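You operate a simulated robot arm through the tools that you are given. There is no shell and no other tool. Be economical: measure what you need, move in short steps, check, and stop when the job is done.

The job below is to be done with a simulated two-armed robot. You get a single attempt, and the scene is never put back.

Task
Start the lamps and hand control, then hold the black controller and switch on live and lamp.
Fine: hold it still for both of its switches.

The check looks at the end state, three seconds after you hand in, the way a careful person would. Anything else that was tipped, shoved, dropped, spilled or broken makes it a failure.

Robot
Two 6-joint arms with two-finger parallel grippers on one trunk, on a base that drives. Base frame: it is fixed to the floor where the robot stands at the start and does not move with it; the origin is under the middle of the robot, x ahead of it, y to its left, z up. Readings come in m, degrees, newtons and seconds.
The left shoulder is at the start at [0.07, 0.166, 1.43], the right one opposite. With the tool pointing down near the work surface each hand reaches from about 0.34 to 0.78 m from the robot's upright axis, wherever it stands, measured 20 degrees to its own side. Places, roughly: black controller [1.25, -0.5, 0.75]; black controller plug [1.5, -0.75, 0.75]; green lamps key [0.8, 0, 0.8]; hand control switch [1.5, -0.6, 0.8]; lamp switch of the black controller [1.3, -0.6, 0.8]; live switch of the black controller [1.3, -0.6, 0.8]. Payload 3.91 kg a hand.
The tool frame of a hand sits at the grasp point between the pads (the TCP): z along the fingers, y along the line on which they close. The tips reach 0.03 m beyond it. Largest opening 0.11 m; finger width 0.02, thickness 0.01; the body of the gripper, 0.048 by 0.112 m, starts 0.055 m behind the TCP.
Orientation is that of the tool frame in the base frame, as a unit quaternion [w, x, y, z]. With the fingers straight down and closing along the base's y, the tool's x points along the base's -x, its y along +y and its z along -z.

Tools
- The arms move only by the tool arm_command. It takes "left_rows", "right_rows" or both (then of equal length, played together; a hand with none holds still); each is a list of rows, each an object of numbers (a shift or turn left out is 0, a gripper value left out holds the last): "wx", "wy", "wz": the turn, a rotation vector about the tool's x, y, z in units of 6 degrees (1.0 is 6 degrees); "tx", "ty", "tz": the shift along the tool's x, y, z in units of 50 mm (1.0 is 50 mm); "claw": the opening, from 0 (shut) to 1 (fully open). In form: [{"wx": .., "wy": .., "wz": .., "tx": .., "ty": .., "tz": .., "claw": ..}, ...]. A call has 1 to 8 rows; each row shifts and turns the commanded pose from where the row before left it, along the tool's axes as they then stand. A call with a number of a shift or a turn outside -1 to 1 is refused whole. Each row takes 0.2 s and may step no farther than 0.05 m and 8.6 degrees from the row before; otherwise, or with a gripper value out of range, the whole call is refused. A pose out of reach is approached as far as the arm can. The call stops where the force on the tool passes 90 N (or 10 N more than at its start, if that is more) or the arm is blocked; 0.2 s more then pass. Each finger travels about 0.108 m/s and halts on what it meets, pressing with about 41 N; the grip force reading is that of the motor and also rises with nothing between the fingers. The clock runs only during rows and for 0.2 s after the last one: add rows that do not move to give the fingers time. The reply holds the time, the measured pose of the TCP, the force on the tool along the base axes, the opening and the grip force, in the units named above and with some noise, with the torque about the TCP (base axes, N m) and any sound that the robot's microphone picked up.
- Cameras (640 x 400 px; columns grow to the right, rows downward): "scene" is now at [0.1321, -0.0097, 1.644]; the picture's right is [-0.13, -0.99, 0.00], its down [-0.69, 0.09, -0.72] and it looks along [0.71, -0.09, -0.69] (base axes); focal length 262 px, centre (320, 200). "left" rides on the left gripper at [0.077, -0.007, -0.114] in its tool frame; the picture's right is [0.09, 1.00, 0.00], its down [-0.80, 0.07, -0.59] and it looks along [-0.59, 0.05, 0.80] (tool axes); focal length 270 px, centre (320, 200). "right" rides on the right gripper at [0.077, 0.007, -0.114] in its tool frame; the picture's right is [-0.09, 1.00, 0.00], its down [-0.80, -0.07, -0.60] and it looks along [-0.59, -0.05, 0.80] (tool axes); focal length 270 px, centre (320, 200). There is no depth. A picture from a camera that has moved, and an enlarged one, comes with that camera's place and axes in the base frame and with its lens.
- grab_frame(camera): a new picture of that camera. The clock stands still meanwhile.
- raise_lower(by): slides the trunk up (or, below 0, down) by that many m; the arms and the scene camera ride with it, the base frame stays. It gives what a move gives, with no picture.
- drive_base(legs): drives the robot by 1 to 6 legs, each [ahead, left, turn to the left] in m, m and degrees, along the robot's own axes; the way and the turn of a leg run together, so that a leg with both is an arc; at most 1.5 m and 180 degrees a leg. The arms and the cameras ride along, it lands a little off, and it stops where it bumps. It gives what a move gives.
- pan_tilt(pan, tilt): turns the head with the scene camera to pan (to the left, within 86 degrees either way) and tilt (down, from -29 to 69), counted from straight ahead of the robot. It gives what a move gives.
- close_up(camera, box): a new picture of the part [left, top, right, bottom] of that camera's present view, enlarged. The clock stands still meanwhile.
- job_done(): hands the job in; it is judged then, once.

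Work in short steps. Places have to be worked out from the pictures, the camera data and where the tool is seen: move nearer, look again, correct. Check each grasp and each placing, and mend what went wrong. You have 120 turns and 92 pictures in all, those below and enlarged ones among them. Open the grippers and draw the arms clear of the work before you hand the job in, unless the task says otherwise; then end with one line.

The tools are called as a command line: name --argument value ..., lists and objects as JSON in quotes. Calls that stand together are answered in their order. arm_command: Moves the arms, as the interface text tells. Its arguments: {"type":"object","properties":{"left_rows":{"type":"array","items":{"type":"object","properties":{"wx":{"type":"number"},"wy":{"type":"number"},"wz":{"type":"number"},"tx":{"type":"number"},"ty":{"type":"number"},"tz":{"type":"number"},"claw":{"type":"number"}}}},"right_rows":{"type":"array","items":{"type":"object","properties":{"wx":{"type":"number"},"wy":{"type":"number"},"wz":{"type":"number"},"tx":{"type":"number"},"ty":{"type":"number"},"tz":{"type":"number"},"claw":{"type":"number"}}}}},"required":[]} The other tools are called the same way: raise_lower (by) slides the trunk up or down; drive_base (legs) drives the base; pan_tilt (pan, tilt) turns the head that bears the scene camera; grab_frame (camera) takes a picture; close_up (camera, box) takes an enlarged picture of a part of a camera's view; job_done () hands the job in.

At the start:

```text
clock: 0.0
left_tcp_pos: [0.6159, 0.315, 1.0042]
left_tcp_rot: [-0.001, -0.001, 1.0, 0.0]
left_force: [-0.9, -0.7, -0.2]
left_torque: [-0.04, 0.01, 0.01]
left_width: 0.1102
left_grasp_force: 0.1
right_tcp_pos: [0.616, -0.3157, 1.0305]
right_tcp_rot: [0.0, 0.0, 1.0, 0.0]
right_force: [0.2, 0.1, -0.5]
right_torque: [-0.03, -0.02, 0.04]
right_width: 0.1101
right_grasp_force: 0.1
trunk travel left (down, up): [-0.926, 0.014]
robot x, y, heading: [-0.0001, -0.002, 0.1]
head pan, tilt: [-7.5, 43.9]
```

scene: 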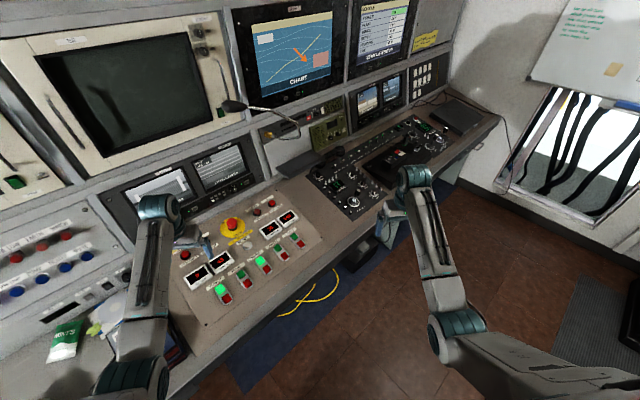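
right: 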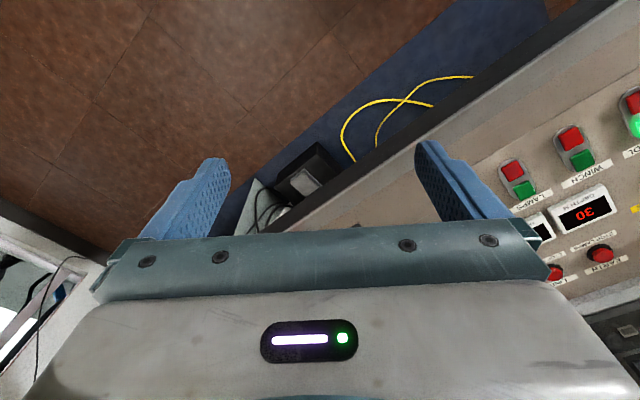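
left: 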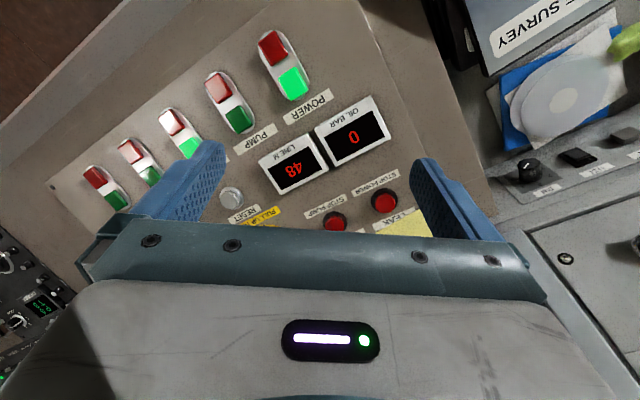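

The panel with red/green key pairs is in front; I'll zoom in on the panel and the area to the right where the controller should be.

close_up --camera "scene" --box '[160, 180, 340, 310]'

close_up --camera "scene" --box '[290, 90, 510, 240]'

```text
3.08 times, centred on (250, 245) of scene
camera zoom: at [0.1321, -0.0097, 1.644], right [-0.13, -0.99, 0.0], down [-0.69, 0.09, -0.72], along [0.71, -0.09, -0.69], focal length 804 px, centre (535, 62)
```

zoom: 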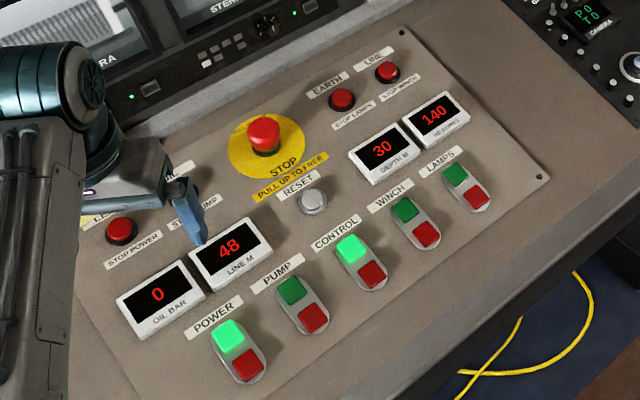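

```text
2.67 times, centred on (400, 165) of scene
camera zoom: at [0.1321, -0.0097, 1.644], right [-0.13, -0.99, 0.0], down [-0.69, 0.09, -0.72], along [0.71, -0.09, -0.69], focal length 697 px, centre (107, 293)
```

zoom: 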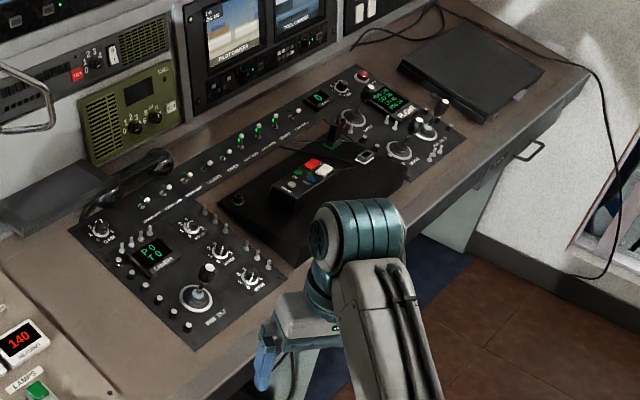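

The desk edge runs about 54° clockwise from ahead, so I'll face the robot to the desk (turn left about 36°) and slide right along it, so that the right hand can reach the lamps key.

drive_base --legs '[[0, 0, 36], [0, -0.27, 0]]'

grab_frame --camera "scene"

grab_frame --camera "right"

```text
clock: 3.6
left_tcp_pos: [0.4762, 0.3973, 1.0034]
left_tcp_rot: [0.0, -0.303, 0.953, -0.001]
left_force: [-0.4, 0.0, -0.3]
left_torque: [-0.02, -0.01, 0.0]
left_width: 0.1103
left_grasp_force: 0.1
right_tcp_pos: [0.8398, -0.1168, 1.0302]
right_tcp_rot: [0.0, -0.304, 0.953, -0.001]
right_force: [-0.2, 0.5, -0.6]
right_torque: [-0.02, -0.01, -0.02]
right_width: 0.1101
right_grasp_force: 0.1
trunk travel left (down, up): [-0.926, 0.014]
robot x, y, heading: [0.1539, -0.2161, 35.3]
head pan, tilt: [-7.5, 43.9]
```

```text
86 pictures are left
camera scene: at [0.2675, -0.1469, 1.644], right [0.47, -0.88, 0.0], down [-0.61, -0.32, -0.72], along [0.64, 0.34, -0.69], focal length 262 px, centre (320, 200)
```

scene: 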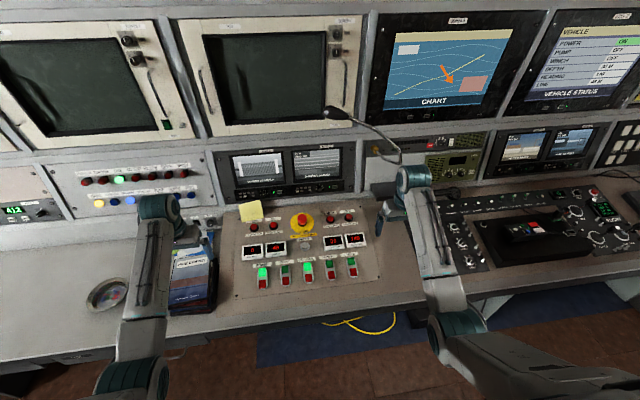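

```text
85 pictures are left
camera right: at [0.7713, -0.155, 1.1453], right [-0.5, 0.86, 0.0], down [0.69, 0.41, 0.6], along [0.51, 0.3, -0.8], focal length 270 px, centre (320, 200)
```

right: 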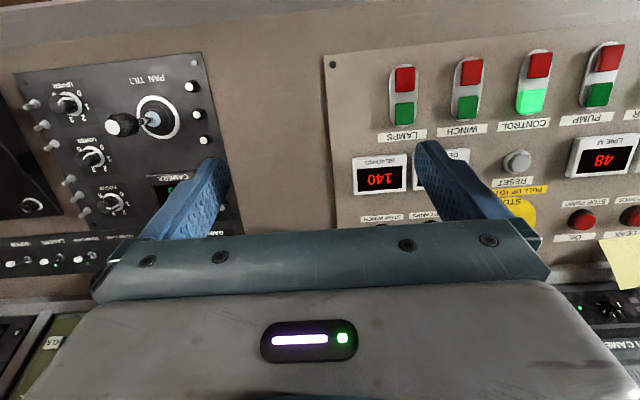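

The hand is now square to the panel. By triangulation the LAMPS green key is at about (0.82, 0.01, 0.775). I'll shut the right gripper and move above it.

arm_command --right_rows '[{"tx": -0.36, "ty": 0.74, "claw": 0}, {"tx": -0.36, "ty": 0.74}, {"tx": -0.36, "ty": 0.74}, {"tz": 0.9}, {"tz": 0.9}, {"tz": 0.5}]'

grab_frame --camera "right"

close_up --camera "scene" --box '[240, 170, 480, 310]'

```text
clock: 5.0
left_tcp_pos: [0.4757, 0.3957, 1.0047]
left_tcp_rot: [0.0, -0.304, 0.953, 0.0]
left_force: [-0.4, -0.2, 0.4]
left_torque: [0.0, -0.02, -0.01]
left_width: 0.1097
left_grasp_force: 0.2
right_tcp_pos: [0.8192, 0.0046, 0.9157]
right_tcp_rot: [0.001, -0.303, 0.953, 0.0]
right_force: [0.0, -0.3, 0.5]
right_torque: [0.03, 0.0, 0.03]
right_width: 0.0001
right_grasp_force: 37.5
trunk travel left (down, up): [-0.926, 0.014]
robot x, y, heading: [0.1557, -0.219, 35.4]
head pan, tilt: [-7.5, 43.9]
```

```text
84 pictures are left
camera right: at [0.7517, -0.0332, 1.0293], right [-0.5, 0.86, 0.0], down [0.69, 0.41, 0.59], along [0.51, 0.3, -0.8], focal length 270 px, centre (320, 200)
```

right: 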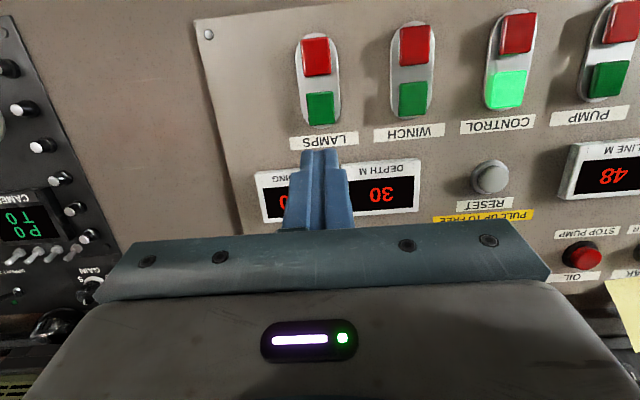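

```text
2.67 times, centred on (360, 240) of scene
camera zoom: at [0.2693, -0.1487, 1.644], right [0.47, -0.88, 0.0], down [-0.61, -0.32, -0.72], along [0.64, 0.34, -0.69], focal length 697 px, centre (213, 93)
```

zoom: 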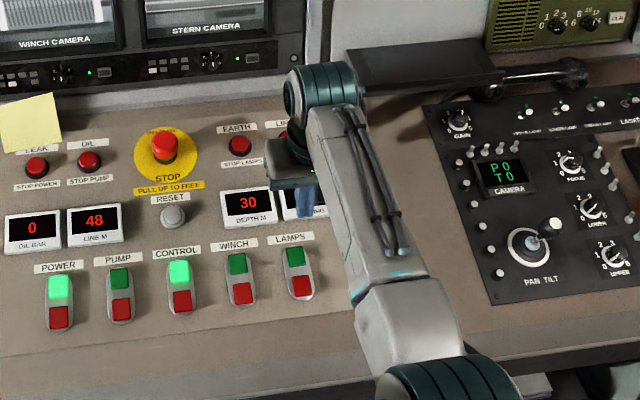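

The key lies almost straight under the fingers (about (0.816, 0.008, 0.79)). I'll go down to just above it and look.

arm_command --right_rows '[{"ty": 0.06, "tz": 0.7}, {"tz": 0.7}]'

grab_frame --camera "right"

```text
clock: 5.6
left_tcp_pos: [0.4766, 0.3972, 1.0046]
left_tcp_rot: [-0.001, -0.302, 0.953, 0.0]
left_force: [-0.3, -0.1, 0.5]
left_torque: [0.03, 0.02, -0.02]
left_width: 0.1098
left_grasp_force: 0.1
right_tcp_pos: [0.8186, 0.0071, 0.8454]
right_tcp_rot: [0.0, -0.303, 0.953, 0.001]
right_force: [0.2, 0.0, -0.2]
right_torque: [-0.01, -0.01, 0.0]
right_width: 0.0
right_grasp_force: 37.7
trunk travel left (down, up): [-0.926, 0.014]
robot x, y, heading: [0.1545, -0.2167, 35.3]
head pan, tilt: [-7.5, 43.9]
```

```text
82 pictures are left
camera right: at [0.7509, -0.0314, 0.9598], right [-0.5, 0.86, 0.0], down [0.69, 0.4, 0.6], along [0.51, 0.3, -0.8], focal length 270 px, centre (320, 200)
```

right: 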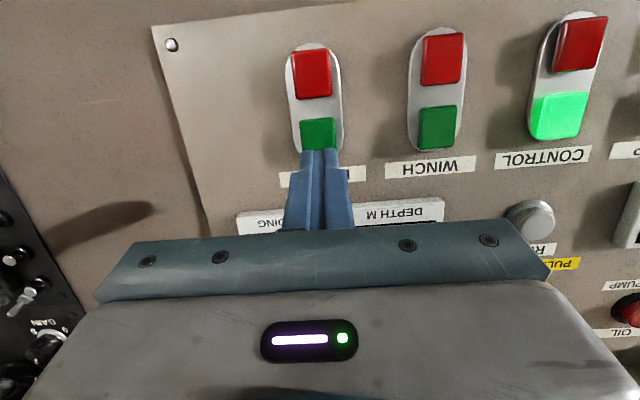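

The tip is slightly beyond the key centre; I'll shift 5 mm toward the robot and press down in small steps.

arm_command --right_rows '[{"tx": 0.1, "tz": 0.2}, {"tz": 0.2}, {"tz": 0.1}]'

grab_frame --camera "right"

```text
clock: 6.4
left_tcp_pos: [0.4757, 0.395, 1.0046]
left_tcp_rot: [-0.001, -0.303, 0.953, 0.0]
left_force: [-0.3, 0.2, 0.3]
left_torque: [-0.04, -0.01, -0.02]
left_width: 0.1102
left_grasp_force: 0.1
right_tcp_pos: [0.8146, 0.0027, 0.8212]
right_tcp_rot: [0.001, -0.303, 0.953, 0.0]
right_force: [-0.4, 0.1, 0.2]
right_torque: [-0.03, 0.04, 0.0]
right_width: 0.0
right_grasp_force: 38.2
trunk travel left (down, up): [-0.926, 0.014]
robot x, y, heading: [0.1561, -0.2201, 35.2]
head pan, tilt: [-7.5, 43.9]
```

```text
81 pictures are left
camera right: at [0.7464, -0.0346, 0.9349], right [-0.5, 0.86, 0.0], down [0.69, 0.4, 0.6], along [0.51, 0.3, -0.8], focal length 270 px, centre (320, 200)
```

right: 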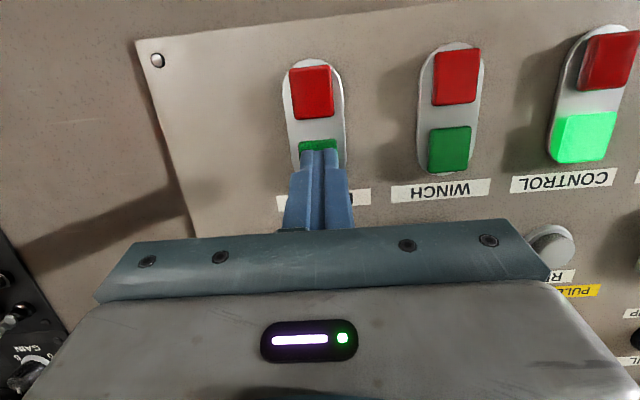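

The tip is over the key but not touching yet; continuing down in 4–5 mm steps.

arm_command --right_rows '[{"tz": 0.1}, {"tz": 0.08}, {"tz": 0}]'

grab_frame --camera "right"

```text
clock: 7.2
left_tcp_pos: [0.4762, 0.3963, 1.003]
left_tcp_rot: [0.0, -0.303, 0.953, 0.001]
left_force: [0.0, -0.4, -0.7]
left_torque: [0.0, -0.02, 0.06]
left_width: 0.1099
left_grasp_force: 0.1
right_tcp_pos: [0.8143, 0.0022, 0.8117]
right_tcp_rot: [0.0, -0.303, 0.953, 0.0]
right_force: [-0.6, -0.8, 0.4]
right_torque: [-0.03, 0.0, 0.01]
right_width: 0.0
right_grasp_force: 38.1
trunk travel left (down, up): [-0.926, 0.014]
robot x, y, heading: [0.1538, -0.2179, 35.4]
head pan, tilt: [-7.5, 43.9]
```

```text
80 pictures are left
camera right: at [0.7463, -0.0351, 0.9261], right [-0.5, 0.86, 0.0], down [0.69, 0.4, 0.6], along [0.51, 0.3, -0.8], focal length 270 px, centre (320, 200)
```

right: 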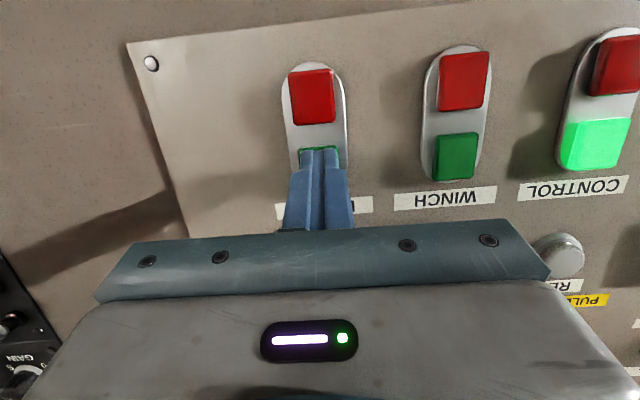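

Still no contact (tip at z≈0.782). Pressing further in small steps.

arm_command --right_rows '[{"tz": 0.08}, {"tz": 0.06}, {"tz": 0.04}, {"tz": 0}]'

grab_frame --camera "right"

```text
clock: 8.2
left_tcp_pos: [0.4756, 0.3955, 1.0048]
left_tcp_rot: [0.0, -0.303, 0.953, 0.0]
left_force: [1.2, -0.5, 0.2]
left_torque: [0.01, 0.0, -0.01]
left_width: 0.11
left_grasp_force: 0.2
right_tcp_pos: [0.8135, 0.0029, 0.8038]
right_tcp_rot: [0.0, -0.302, 0.953, 0.0]
right_force: [0.5, 0.6, 2.9]
right_torque: [-0.02, -0.02, 0.0]
right_width: 0.0002
right_grasp_force: 37.2
trunk travel left (down, up): [-0.926, 0.014]
robot x, y, heading: [0.1515, -0.217, 35.5]
head pan, tilt: [-7.5, 43.9]
heard: click
```

```text
79 pictures are left
camera right: at [0.7462, -0.0349, 0.9174], right [-0.5, 0.86, 0.0], down [0.69, 0.4, 0.6], along [0.51, 0.3, -0.8], focal length 270 px, centre (320, 200)
```

right: 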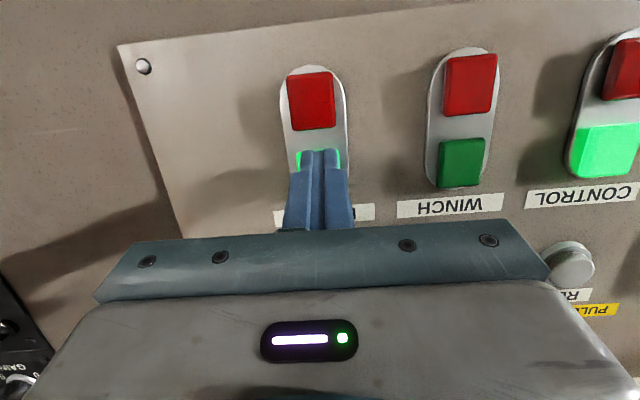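

LAMPS clicked and lit. I'll lift the hand clear, draw it back a little, and then slide right along the desk toward the controller.

arm_command --right_rows '[{"tz": -1}, {"tz": -1}, {"tz": -1}, {"tz": -1}, {"tz": -0.4, "tx": 0.8}, {"tx": 0.8, "ty": -0.5}, {"ty": -1}, {"ty": -1}]'

drive_base --legs '[[0, -0.7, 0]]'

pan_tilt --pan -5 --tilt 50

grab_frame --camera "scene"

```text
clock: 10.0
left_tcp_pos: [0.4771, 0.3947, 1.0042]
left_tcp_rot: [-0.001, -0.304, 0.953, 0.001]
left_force: [-0.7, -0.3, 0.2]
left_torque: [-0.01, 0.0, 0.01]
left_width: 0.11
left_grasp_force: 0.0
right_tcp_pos: [0.8276, -0.1426, 1.0127]
right_tcp_rot: [-0.001, -0.305, 0.952, 0.002]
right_force: [0.3, -0.5, -0.8]
right_torque: [0.03, 0.04, -0.03]
right_width: 0.0
right_grasp_force: 37.9
right hand out of reach, approached as far as the arm can: row 6
trunk travel left (down, up): [-0.926, 0.014]
robot x, y, heading: [0.1572, -0.2148, 35.3]
head pan, tilt: [-7.5, 43.9]
```

```text
clock: 13.8
left_tcp_pos: [0.8829, -0.1811, 1.0029]
left_tcp_rot: [0.0, -0.3, 0.954, -0.001]
left_force: [-0.2, 0.2, 0.7]
left_torque: [-0.04, -0.01, 0.03]
left_width: 0.11
left_grasp_force: 0.1
right_tcp_pos: [1.2298, -0.72, 1.0122]
right_tcp_rot: [-0.001, -0.3, 0.954, 0.0]
right_force: [-0.2, -0.1, 0.8]
right_torque: [0.0, 0.01, 0.0]
right_width: 0.0001
right_grasp_force: 38.3
trunk travel left (down, up): [-0.926, 0.014]
robot x, y, heading: [0.556, -0.7911, 34.9]
head pan, tilt: [-7.5, 43.9]
```

```text
clock: 14.5
left_tcp_pos: [0.8839, -0.1801, 1.0035]
left_tcp_rot: [0.0, -0.301, 0.954, 0.0]
left_force: [-0.1, -0.7, 1.3]
left_torque: [0.02, -0.02, 0.01]
left_width: 0.11
left_grasp_force: 0.0
right_tcp_pos: [1.23, -0.7205, 1.0121]
right_tcp_rot: [0.001, -0.299, 0.954, 0.001]
right_force: [0.1, -0.5, -0.3]
right_torque: [0.0, -0.03, 0.0]
right_width: 0.0
right_grasp_force: 37.5
trunk travel left (down, up): [-0.926, 0.014]
robot x, y, heading: [0.5595, -0.7903, 35.1]
head pan, tilt: [-5.0, 50.0]
```

```text
78 pictures are left
camera scene: at [0.6664, -0.7229, 1.6355], right [0.5, -0.87, 0.0], down [-0.66, -0.38, -0.64], along [0.56, 0.32, -0.77], focal length 262 px, centre (320, 200)
```

scene: 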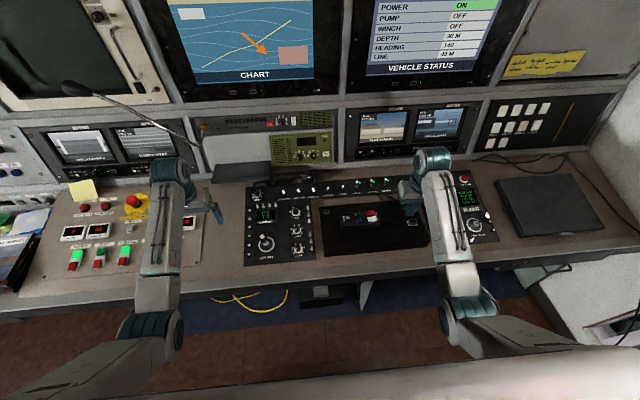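

Now in front of the controller. Zooming in on the control panel, the notice and the status screen.

close_up --camera "scene" --box '[300, 160, 520, 290]'

close_up --camera "scene" --box '[340, 0, 620, 160]'

grab_frame --camera "right"

```text
2.91 times, centred on (410, 225) of scene
camera zoom: at [0.6664, -0.7229, 1.6355], right [0.5, -0.87, 0.0], down [-0.66, -0.38, -0.64], along [0.56, 0.32, -0.77], focal length 761 px, centre (58, 127)
```

zoom: 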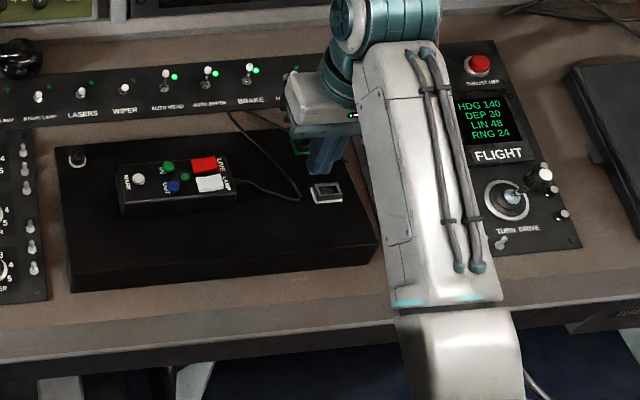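

```text
2.29 times, centred on (480, 80) of scene
camera zoom: at [0.6664, -0.7229, 1.6355], right [0.5, -0.87, 0.0], down [-0.66, -0.38, -0.64], along [0.56, 0.32, -0.77], focal length 598 px, centre (-46, 474)
```

zoom: 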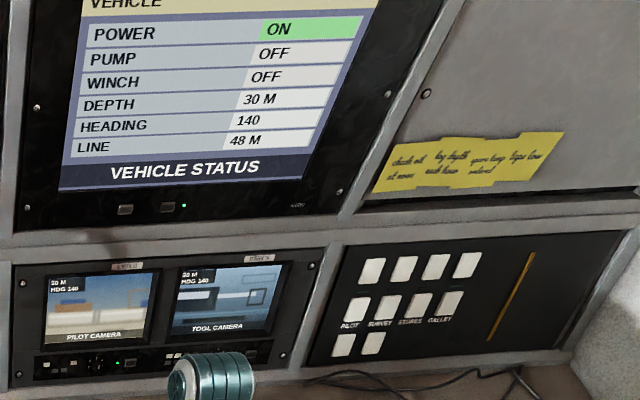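

```text
75 pictures are left
camera right: at [1.1614, -0.7573, 1.1261], right [-0.5, 0.87, 0.0], down [0.7, 0.4, 0.6], along [0.52, 0.3, -0.8], focal length 270 px, centre (320, 200)
```

right: 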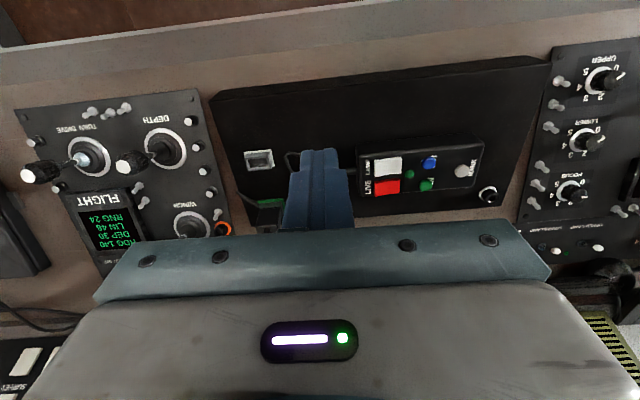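

The pendant with LIVE (red) and LAMP (white) rockers lies on a black tray; its cable runs towards the area behind my gripper. I'll move the right hand to the right to uncover it.

arm_command --right_rows '[{"ty": -1}, {"ty": -1}, {"ty": -1}, {"ty": -0.6}]'

close_up --camera "scene" --box '[300, 160, 460, 270]'

grab_frame --camera "right"

```text
clock: 15.5
left_tcp_pos: [0.8833, -0.1807, 1.0051]
left_tcp_rot: [0.0, -0.3, 0.954, 0.001]
left_force: [0.0, 0.2, 1.4]
left_torque: [0.01, 0.0, -0.05]
left_width: 0.1101
left_grasp_force: 0.0
right_tcp_pos: [1.3343, -0.8676, 1.0109]
right_tcp_rot: [0.0, -0.3, 0.954, 0.001]
right_force: [0.9, -0.1, 0.2]
right_torque: [0.02, -0.02, -0.05]
right_width: 0.0001
right_grasp_force: 38.1
trunk travel left (down, up): [-0.926, 0.014]
robot x, y, heading: [0.5602, -0.7918, 34.7]
head pan, tilt: [-5.0, 50.0]
```

```text
3.64 times, centred on (380, 215) of scene
camera zoom: at [0.6671, -0.7242, 1.6355], right [0.5, -0.87, 0.0], down [-0.66, -0.38, -0.64], along [0.56, 0.32, -0.77], focal length 951 px, centre (102, 146)
```

zoom: 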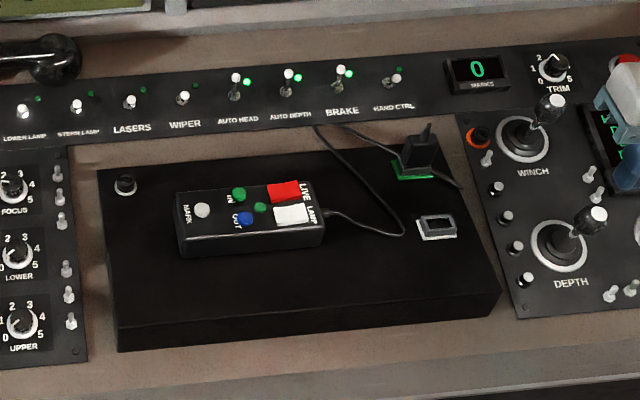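

```text
73 pictures are left
camera right: at [1.2655, -0.9051, 1.125], right [-0.5, 0.87, 0.0], down [0.7, 0.4, 0.59], along [0.52, 0.3, -0.8], focal length 270 px, centre (320, 200)
```

right: 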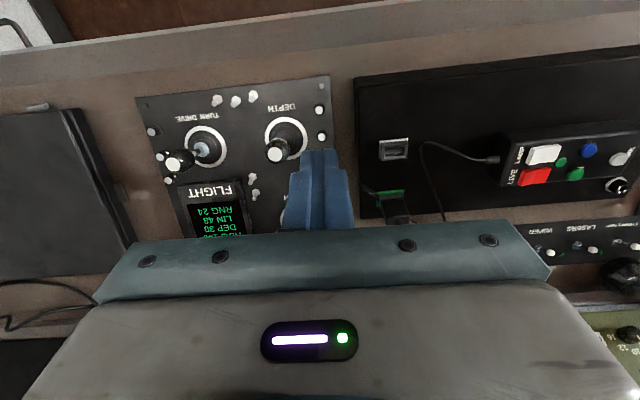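

HAND CTRL is a toggle on the rear strip at about (1.55, -0.635), too far from here. I'll look down to see how far the base can drive ahead, and zoom in on the plug and the pendant.

close_up --camera "scene" --box '[375, 165, 455, 225]'

close_up --camera "right" --box '[350, 100, 640, 290]'

pan_tilt --pan 0 --tilt 69

grab_frame --camera "scene"

```text
6.67 times, centred on (415, 195) of scene
camera zoom: at [0.6671, -0.7242, 1.6355], right [0.5, -0.87, 0.0], down [-0.66, -0.38, -0.64], along [0.56, 0.32, -0.77], focal length 1743 px, centre (-313, 233)
```

zoom: 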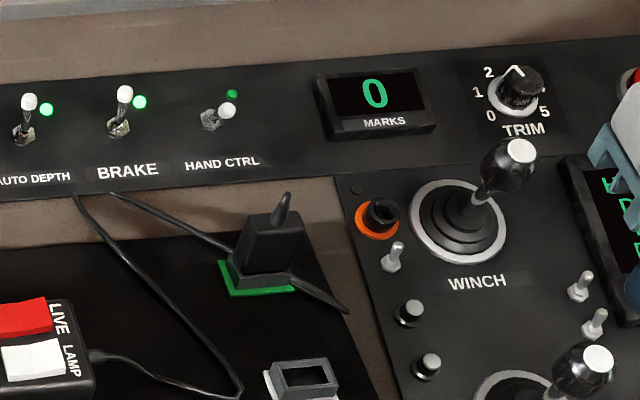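

```text
2.11 times, centred on (495, 195) of right
camera zoom: at [1.2655, -0.9051, 1.125], right [-0.5, 0.87, 0.0], down [0.7, 0.4, 0.59], along [0.52, 0.3, -0.8], focal length 569 px, centre (-48, 210)
```

zoom: 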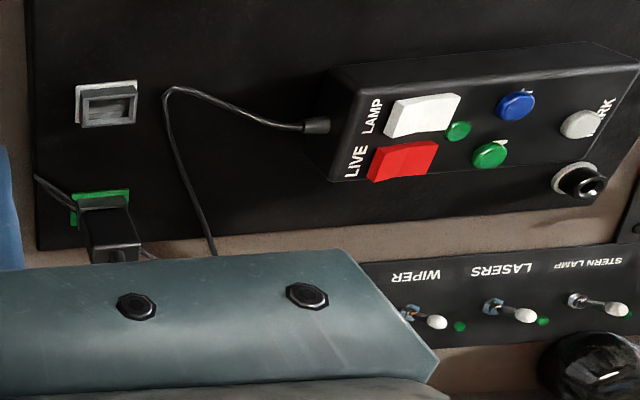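

```text
clock: 16.3
left_tcp_pos: [0.8836, -0.1805, 1.0047]
left_tcp_rot: [0.0, -0.3, 0.954, 0.0]
left_force: [0.0, -0.1, -1.2]
left_torque: [0.0, 0.0, -0.01]
left_width: 0.1097
left_grasp_force: 0.1
right_tcp_pos: [1.3331, -0.8666, 1.0116]
right_tcp_rot: [0.001, -0.3, 0.954, 0.0]
right_force: [0.4, 0.0, -1.3]
right_torque: [-0.01, -0.01, 0.0]
right_width: 0.0
right_grasp_force: 37.9
trunk travel left (down, up): [-0.926, 0.014]
robot x, y, heading: [0.558, -0.7937, 34.9]
head pan, tilt: [0.0, 68.8]
```

```text
70 pictures are left
camera scene: at [0.6456, -0.7293, 1.6136], right [0.57, -0.82, 0.0], down [-0.76, -0.53, -0.36], along [0.3, 0.21, -0.93], focal length 262 px, centre (320, 200)
```

scene: 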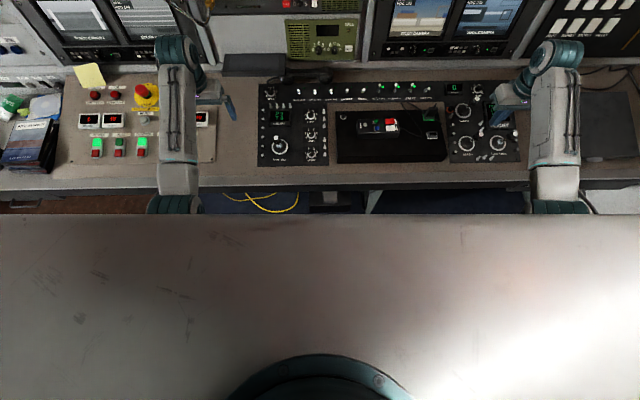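

The base has room to go ahead: the desk edge is about 0.5 m off and the pedal is well under the desk. I'll drive right 0.2 and then ahead 0.17, keeping the left hand away from the gooseneck mic.

drive_base --legs '[[0, -0.2, 0], [0.1, 0, 0]]'

pan_tilt --pan 0 --tilt 50

grab_frame --camera "scene"

grab_frame --camera "left"

```text
clock: 18.7
left_tcp_pos: [1.0784, -0.2906, 1.008]
left_tcp_rot: [0.001, -0.3, 0.954, 0.001]
left_force: [0.2, 0.5, -0.5]
left_torque: [-0.01, -0.01, 0.04]
left_width: 0.1099
left_grasp_force: 0.1
right_tcp_pos: [1.526, -0.9789, 1.0146]
right_tcp_rot: [0.002, -0.3, 0.954, 0.001]
right_force: [-0.2, -0.7, 0.3]
right_torque: [0.0, -0.01, -0.02]
right_width: 0.0001
right_grasp_force: 37.6
trunk travel left (down, up): [-0.926, 0.014]
robot x, y, heading: [0.7572, -0.8987, 35.1]
head pan, tilt: [0.0, 68.8]
```

```text
clock: 19.5
left_tcp_pos: [1.0813, -0.2889, 1.0027]
left_tcp_rot: [-0.001, -0.3, 0.954, 0.001]
left_force: [0.5, -0.2, 1.1]
left_torque: [0.0, 0.02, -0.02]
left_width: 0.1101
left_grasp_force: 0.0
right_tcp_pos: [1.5294, -0.9749, 1.0098]
right_tcp_rot: [0.0, -0.301, 0.954, 0.0]
right_force: [0.2, -0.1, -0.2]
right_torque: [0.01, 0.0, 0.0]
right_width: 0.0001
right_grasp_force: 37.3
trunk travel left (down, up): [-0.926, 0.014]
robot x, y, heading: [0.7519, -0.8982, 34.9]
head pan, tilt: [0.0, 50.0]
```

```text
69 pictures are left
camera scene: at [0.8617, -0.8246, 1.6352], right [0.57, -0.82, 0.0], down [-0.63, -0.44, -0.64], along [0.53, 0.37, -0.77], focal length 262 px, centre (320, 200)
```

scene: 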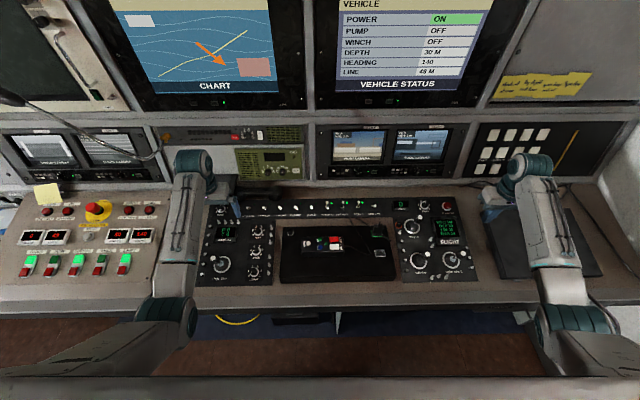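

```text
68 pictures are left
camera left: at [1.0228, -0.3395, 1.1178], right [-0.64, 0.77, 0.0], down [0.62, 0.52, 0.59], along [0.45, 0.38, -0.81], focal length 270 px, centre (320, 200)
```

left: 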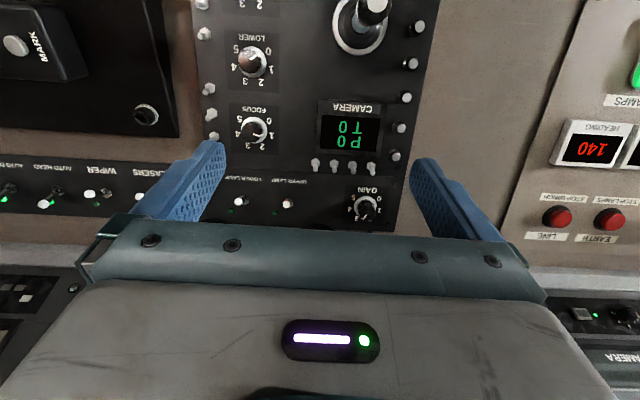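

The desk edge is still about 0.45 m ahead of the axis; driving another 0.09 m ahead.

drive_base --legs '[[0.09, 0, 0]]'

close_up --camera "scene" --box '[270, 180, 470, 310]'

```text
clock: 20.6
left_tcp_pos: [1.1498, -0.2401, 1.0073]
left_tcp_rot: [0.002, -0.3, 0.954, 0.0]
left_force: [-0.4, -0.5, -0.3]
left_torque: [0.01, -0.05, -0.01]
left_width: 0.1099
left_grasp_force: 0.1
right_tcp_pos: [1.599, -0.9271, 1.013]
right_tcp_rot: [0.003, -0.3, 0.954, 0.0]
right_force: [0.2, -0.8, 0.2]
right_torque: [-0.01, -0.03, -0.01]
right_width: 0.0
right_grasp_force: 37.4
trunk travel left (down, up): [-0.926, 0.014]
robot x, y, heading: [0.8235, -0.8499, 34.9]
head pan, tilt: [0.0, 50.0]
```

```text
3.08 times, centred on (370, 245) of scene
camera zoom: at [0.9262, -0.7788, 1.6362], right [0.57, -0.82, 0.0], down [-0.63, -0.44, -0.65], along [0.53, 0.37, -0.76], focal length 804 px, centre (166, 62)
```

zoom: 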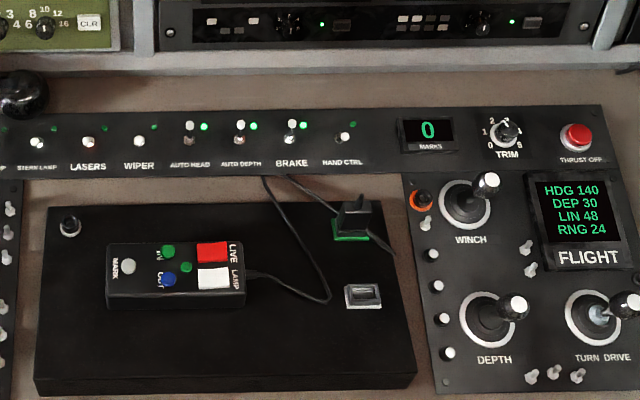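

Moving the right hand to hover just robot-side of the HAND CTRL toggle, high up, to look with its camera.

arm_command --right_rows '[{"ty": 1}, {"ty": 1}, {"ty": 1}, {"ty": 1}, {"ty": 1}, {"ty": 1}, {"tx": -0.4, "tz": 0.6}, {"tx": -0.2, "tz": 0.4}]'

grab_frame --camera "right"

close_up --camera "scene" --box '[270, 160, 470, 290]'

```text
clock: 22.4
left_tcp_pos: [1.1535, -0.2377, 1.0053]
left_tcp_rot: [-0.001, -0.3, 0.954, 0.001]
left_force: [0.2, 0.9, 0.4]
left_torque: [0.0, 0.01, 0.02]
left_width: 0.11
left_grasp_force: 0.1
right_tcp_pos: [1.456, -0.6621, 0.9613]
right_tcp_rot: [0.0, -0.3, 0.954, 0.0]
right_force: [0.3, 0.1, 0.3]
right_torque: [-0.02, 0.01, 0.0]
right_width: 0.0
right_grasp_force: 37.9
trunk travel left (down, up): [-0.926, 0.014]
robot x, y, heading: [0.8295, -0.8459, 35.0]
head pan, tilt: [0.0, 50.0]
```

```text
66 pictures are left
camera right: at [1.3879, -0.6998, 1.0751], right [-0.5, 0.87, 0.0], down [0.7, 0.4, 0.59], along [0.52, 0.3, -0.8], focal length 270 px, centre (320, 200)
```

right: 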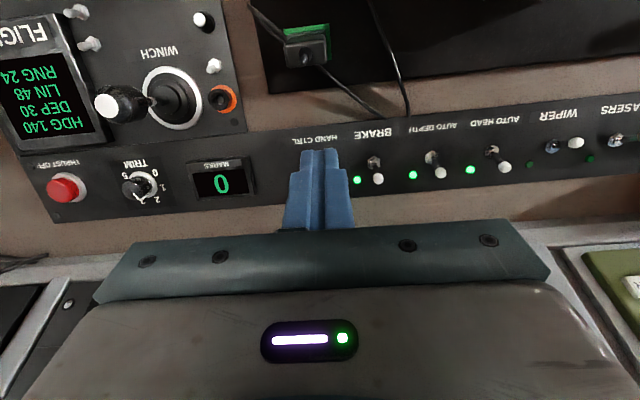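

```text
3.08 times, centred on (370, 225) of scene
camera zoom: at [0.9331, -0.7754, 1.6355], right [0.57, -0.82, 0.0], down [-0.63, -0.44, -0.64], along [0.53, 0.37, -0.77], focal length 804 px, centre (166, 123)
```

zoom: 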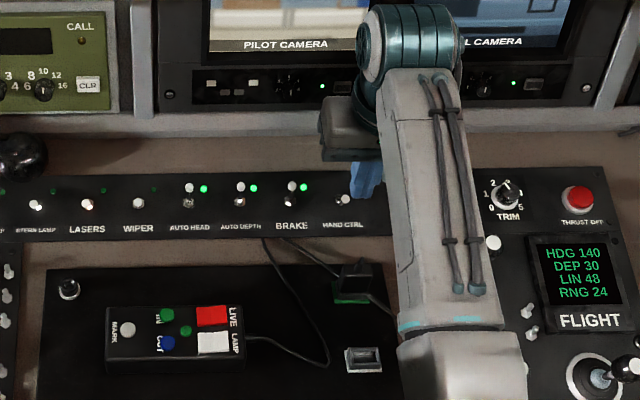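

The HAND CTRL lever base is triangulated at about (1.527, -0.629, 0.805). I'll lower the closed fingers on its robot side, 45 mm short of it.

arm_command --right_rows '[{"tx": -0.5, "ty": -0.22, "tz": 0.3}, {"tz": 0.8}, {"tz": 0.8}]'

grab_frame --camera "right"

close_up --camera "scene" --box '[310, 180, 430, 260]'

```text
clock: 23.2
left_tcp_pos: [1.1521, -0.2373, 1.0038]
left_tcp_rot: [0.001, -0.299, 0.954, 0.0]
left_force: [-0.5, -0.4, -0.4]
left_torque: [0.0, -0.02, 0.02]
left_width: 0.1097
left_grasp_force: 0.0
right_tcp_pos: [1.482, -0.6567, 0.868]
right_tcp_rot: [0.001, -0.3, 0.954, 0.0]
right_force: [0.6, -0.2, -1.0]
right_torque: [0.01, 0.03, -0.02]
right_width: 0.0
right_grasp_force: 37.5
trunk travel left (down, up): [-0.926, 0.014]
robot x, y, heading: [0.8276, -0.8494, 34.7]
head pan, tilt: [0.0, 50.0]
```

```text
64 pictures are left
camera right: at [1.4138, -0.6937, 0.9813], right [-0.5, 0.87, 0.0], down [0.7, 0.4, 0.6], along [0.52, 0.3, -0.8], focal length 270 px, centre (320, 200)
```

right: 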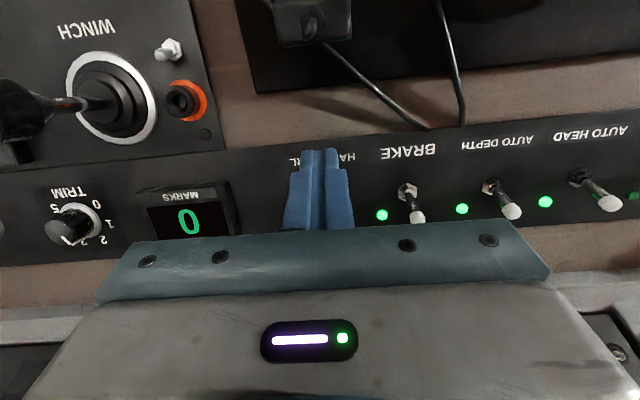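

```text
5.00 times, centred on (370, 220) of scene
camera zoom: at [0.9313, -0.7745, 1.6356], right [0.57, -0.82, 0.0], down [-0.63, -0.44, -0.64], along [0.53, 0.37, -0.77], focal length 1307 px, centre (70, 100)
```

zoom: 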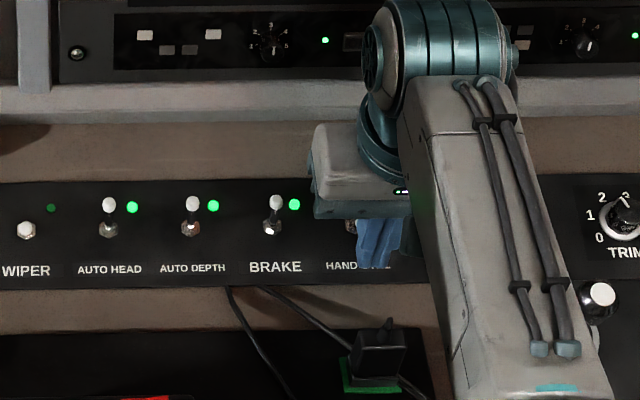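

Laterally aligned with the lever (finger about 50 mm short of the base). Lowering 19 mm, then pushing ahead in steps.

arm_command --right_rows '[{"tz": 0.38}, {"tx": -0.3}, {"tx": -0.2}, {"tx": -0.2}]'

grab_frame --camera "right"

```text
clock: 24.2
left_tcp_pos: [1.1542, -0.237, 1.0036]
left_tcp_rot: [-0.001, -0.3, 0.954, 0.0]
left_force: [-0.9, 0.9, -0.8]
left_torque: [-0.02, -0.02, -0.01]
left_width: 0.1101
left_grasp_force: 0.0
right_tcp_pos: [1.5119, -0.6362, 0.8485]
right_tcp_rot: [-0.001, -0.3, 0.954, -0.001]
right_force: [-1.6, -0.8, 0.8]
right_torque: [-0.06, 0.06, -0.01]
right_width: 0.0002
right_grasp_force: 37.7
trunk travel left (down, up): [-0.926, 0.014]
robot x, y, heading: [0.8247, -0.8515, 35.1]
head pan, tilt: [0.0, 50.0]
```

```text
62 pictures are left
camera right: at [1.4433, -0.6731, 0.9614], right [-0.5, 0.87, 0.0], down [0.7, 0.4, 0.59], along [0.51, 0.3, -0.81], focal length 270 px, centre (320, 200)
```

right: 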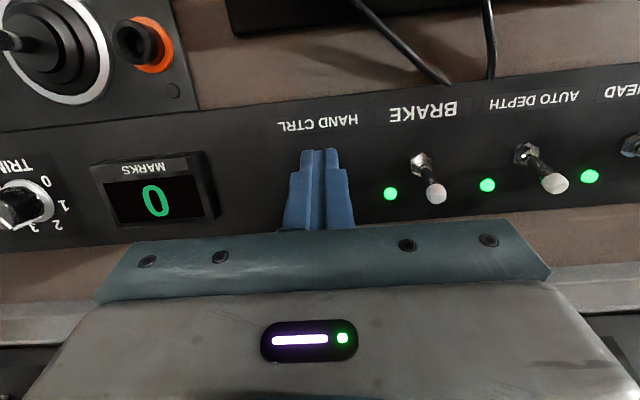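

Light contact is showing (≈1.8 N backward). Pushing further ahead.

arm_command --right_rows '[{"tx": -0.15}, {"tx": -0.15}, {"tx": -0.1}]'

grab_frame --camera "right"

```text
clock: 25.0
left_tcp_pos: [1.1442, -0.2438, 1.0108]
left_tcp_rot: [0.006, -0.299, 0.954, 0.002]
left_force: [0.2, 0.5, 0.4]
left_torque: [-0.01, 0.03, 0.02]
left_width: 0.11
left_grasp_force: 0.1
right_tcp_pos: [1.5117, -0.6368, 0.8471]
right_tcp_rot: [-0.008, -0.3, 0.954, -0.002]
right_force: [-59.9, -39.0, 4.2]
right_torque: [-1.16, 1.7, 0.04]
right_width: 0.0
right_grasp_force: 38.1
trunk travel left (down, up): [-0.926, 0.014]
robot x, y, heading: [0.8269, -0.8481, 34.9]
head pan, tilt: [0.0, 50.0]
```

```text
61 pictures are left
camera right: at [1.4455, -0.6715, 0.9625], right [-0.5, 0.87, 0.0], down [0.71, 0.41, 0.58], along [0.5, 0.29, -0.81], focal length 270 px, centre (320, 200)
```

right: 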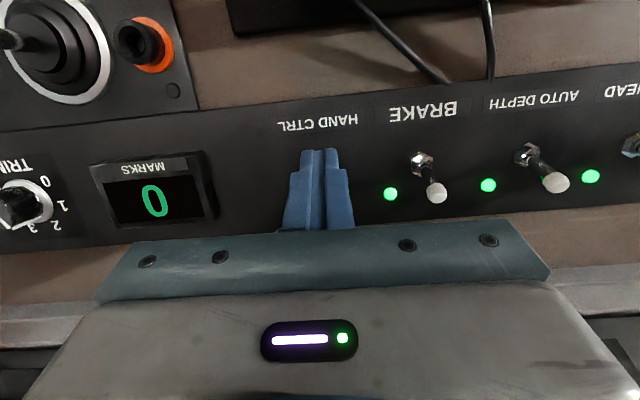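

The contact torque shows the very tip of the fingers is blocked by the lever's nut, so I'm too low. Backing off, raising 12 mm, and pushing again.

arm_command --right_rows '[{"tx": 0.4}, {"tx": 0.4}, {"tx": 0}, {"tx": 0}]'

grab_frame --camera "right"

```text
clock: 26.0
left_tcp_pos: [1.154, -0.2372, 1.0027]
left_tcp_rot: [-0.001, -0.3, 0.954, 0.0]
left_force: [0.1, 0.1, 0.0]
left_torque: [-0.03, 0.03, 0.01]
left_width: 0.1099
left_grasp_force: 0.0
right_tcp_pos: [1.4959, -0.6461, 0.8477]
right_tcp_rot: [0.0, -0.301, 0.954, 0.0]
right_force: [0.7, 0.0, 0.7]
right_torque: [0.02, -0.02, 0.01]
right_width: 0.0
right_grasp_force: 37.7
trunk travel left (down, up): [-0.926, 0.014]
robot x, y, heading: [0.8301, -0.846, 34.8]
head pan, tilt: [0.0, 50.0]
```

```text
60 pictures are left
camera right: at [1.4271, -0.6835, 0.9613], right [-0.5, 0.87, 0.0], down [0.7, 0.4, 0.6], along [0.52, 0.3, -0.8], focal length 270 px, centre (320, 200)
```

right: 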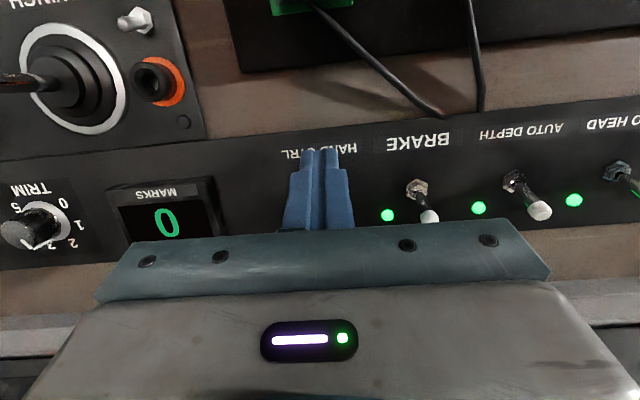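

No click was heard. I'll lift and back off so the wrist camera can see the lever itself before trying again.

arm_command --right_rows '[{"tz": -0.8}, {"ty": -0.9}, {"ty": -0.5}, {"tx": 0}]'

close_up --camera "right" --box '[300, 90, 620, 290]'

close_up --camera "scene" --box '[340, 190, 400, 230]'

```text
clock: 27.0
left_tcp_pos: [1.1511, -0.2358, 1.0054]
left_tcp_rot: [0.0, -0.3, 0.954, 0.0]
left_force: [0.6, 0.0, 0.1]
left_torque: [0.01, 0.02, -0.02]
left_width: 0.1099
left_grasp_force: 0.2
right_tcp_pos: [1.5345, -0.704, 0.8888]
right_tcp_rot: [0.0, -0.3, 0.954, 0.0]
right_force: [-0.3, 0.1, -0.1]
right_torque: [-0.02, -0.04, 0.0]
right_width: 0.0
right_grasp_force: 37.8
trunk travel left (down, up): [-0.926, 0.014]
robot x, y, heading: [0.8311, -0.8464, 35.0]
head pan, tilt: [0.0, 50.0]
```

```text
2.00 times, centred on (460, 190) of right
camera zoom: at [1.4651, -0.7404, 1.0022], right [-0.5, 0.87, 0.0], down [0.7, 0.4, 0.6], along [0.52, 0.3, -0.8], focal length 541 px, centre (40, 220)
```

zoom: 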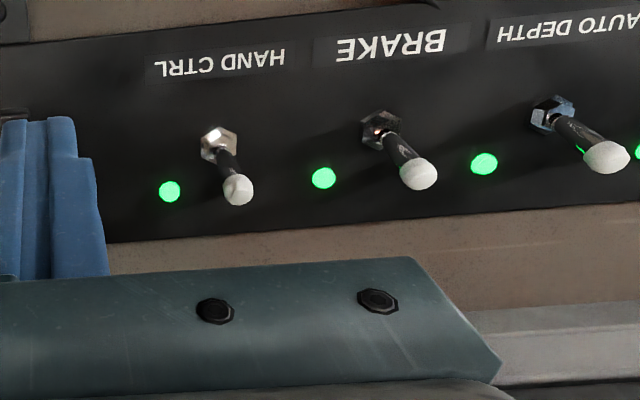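

```text
10.00 times, centred on (370, 210) of scene
camera zoom: at [0.9303, -0.7735, 1.6356], right [0.57, -0.82, 0.0], down [-0.63, -0.44, -0.64], along [0.53, 0.37, -0.77], focal length 2615 px, centre (-180, 100)
```

zoom: 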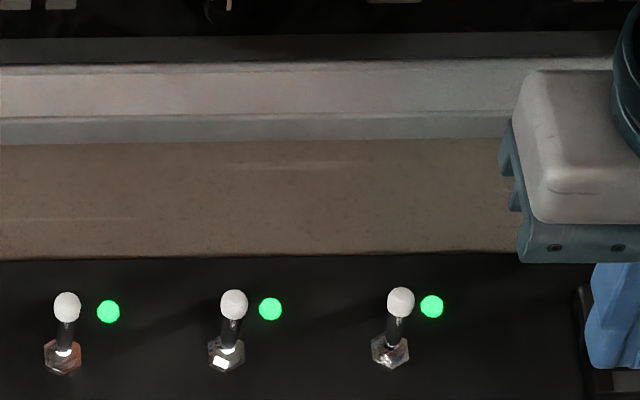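

HAND CTRL is now up and its lamp is lit. I'll raise the right hand clear and bring the left hand over the pendant, beginning its 90° turn so its fingers close across the pendant's short side.

arm_command --left_rows '[{"tx": 0.31, "ty": -0.91}, {"tx": 0.31, "ty": -0.91}, {"tx": 0.31, "ty": -0.91}, {"tx": 0.31, "ty": -0.91}, {"tx": 0.31, "ty": -0.91}, {"tx": 0.31, "ty": -0.91}, {"wz": 1}, {"wz": 1}]' --right_rows '[{"tz": -1}, {"tz": -1}, {"tz": -0.5, "ty": -0.5}, {"ty": -0.8}, {"ty": -0.8}, {"tx": 0}, {"tx": 0}, {"tx": 0}]'

arm_command --left_rows '[{"wz": 1}, {"wz": 1}, {"wz": 1}, {"wz": 1}, {"wz": 1}, {"wz": 1}, {"wz": 1}, {"wz": 1}]'

arm_command --left_rows '[{"wz": 1}, {"wz": 1}, {"wz": 1}, {"wz": 1}, {"wz": 0.6}]'

grab_frame --camera "left"

grab_frame --camera "scene"

```text
clock: 28.3
left_tcp_pos: [1.1754, -0.3861, 0.989]
left_tcp_rot: [-0.019, -0.322, 0.943, 0.079]
left_force: [0.1, 0.9, -0.4]
left_torque: [0.02, -0.02, 0.0]
left_width: 0.1099
left_grasp_force: 0.2
left hand out of reach, approached as far as the arm can: row 6
right_tcp_pos: [1.5936, -0.7902, 1.0123]
right_tcp_rot: [-0.001, -0.3, 0.954, -0.001]
right_force: [0.5, 0.2, -0.4]
right_torque: [-0.02, -0.02, 0.01]
right_width: 0.0
right_grasp_force: 37.6
trunk travel left (down, up): [-0.926, 0.014]
robot x, y, heading: [0.8282, -0.848, 34.9]
head pan, tilt: [0.0, 50.0]
stopped in row 6 (left hand): the arm was blocked; the commanded pose is now the measured one
```

```text
clock: 30.1
left_tcp_pos: [1.1756, -0.3878, 0.9892]
left_tcp_rot: [-0.051, 0.09, 0.993, 0.065]
left_force: [0.8, -0.3, 0.0]
left_torque: [0.05, -0.02, 0.04]
left_width: 0.11
left_grasp_force: 0.0
right_tcp_pos: [1.5947, -0.7919, 1.0135]
right_tcp_rot: [-0.001, -0.3, 0.954, 0.0]
right_force: [-0.1, -0.4, -0.8]
right_torque: [-0.01, -0.03, 0.02]
right_width: 0.0
right_grasp_force: 37.5
trunk travel left (down, up): [-0.926, 0.014]
robot x, y, heading: [0.8294, -0.847, 34.6]
head pan, tilt: [0.0, 50.0]
```

```text
clock: 31.3
left_tcp_pos: [1.1759, -0.3877, 0.989]
left_tcp_rot: [-0.064, 0.324, 0.943, 0.052]
left_force: [-0.3, -0.3, -0.4]
left_torque: [0.01, 0.01, 0.0]
left_width: 0.1101
left_grasp_force: 0.1
right_tcp_pos: [1.5949, -0.7912, 1.0124]
right_tcp_rot: [0.0, -0.3, 0.954, 0.0]
right_force: [-0.2, 0.6, 1.7]
right_torque: [-0.03, 0.01, -0.01]
right_width: 0.0002
right_grasp_force: 37.6
trunk travel left (down, up): [-0.926, 0.014]
robot x, y, heading: [0.8275, -0.8505, 34.7]
head pan, tilt: [0.0, 50.0]
```

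```text
57 pictures are left
camera left: at [1.122, -0.3646, 1.114], right [0.54, 0.84, 0.07], down [0.72, -0.51, 0.47], along [0.43, -0.2, -0.88], focal length 270 px, centre (320, 200)
```

left: 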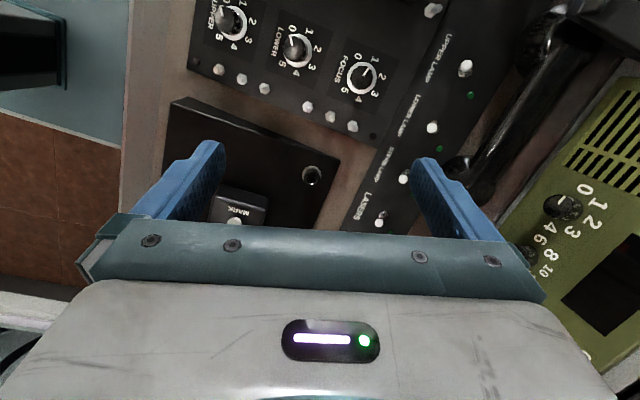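

```text
56 pictures are left
camera scene: at [0.9321, -0.7746, 1.6355], right [0.57, -0.82, 0.0], down [-0.63, -0.44, -0.64], along [0.53, 0.37, -0.77], focal length 262 px, centre (320, 200)
```

scene: 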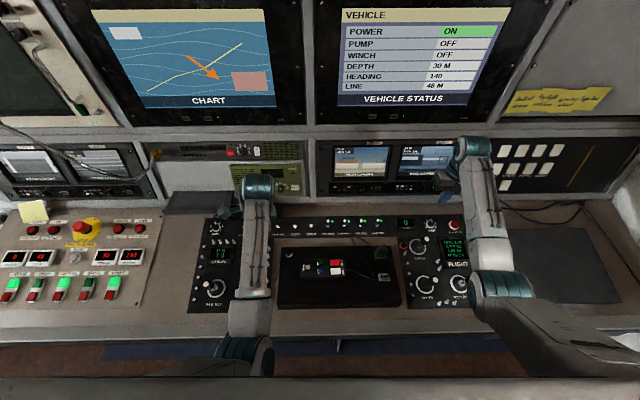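

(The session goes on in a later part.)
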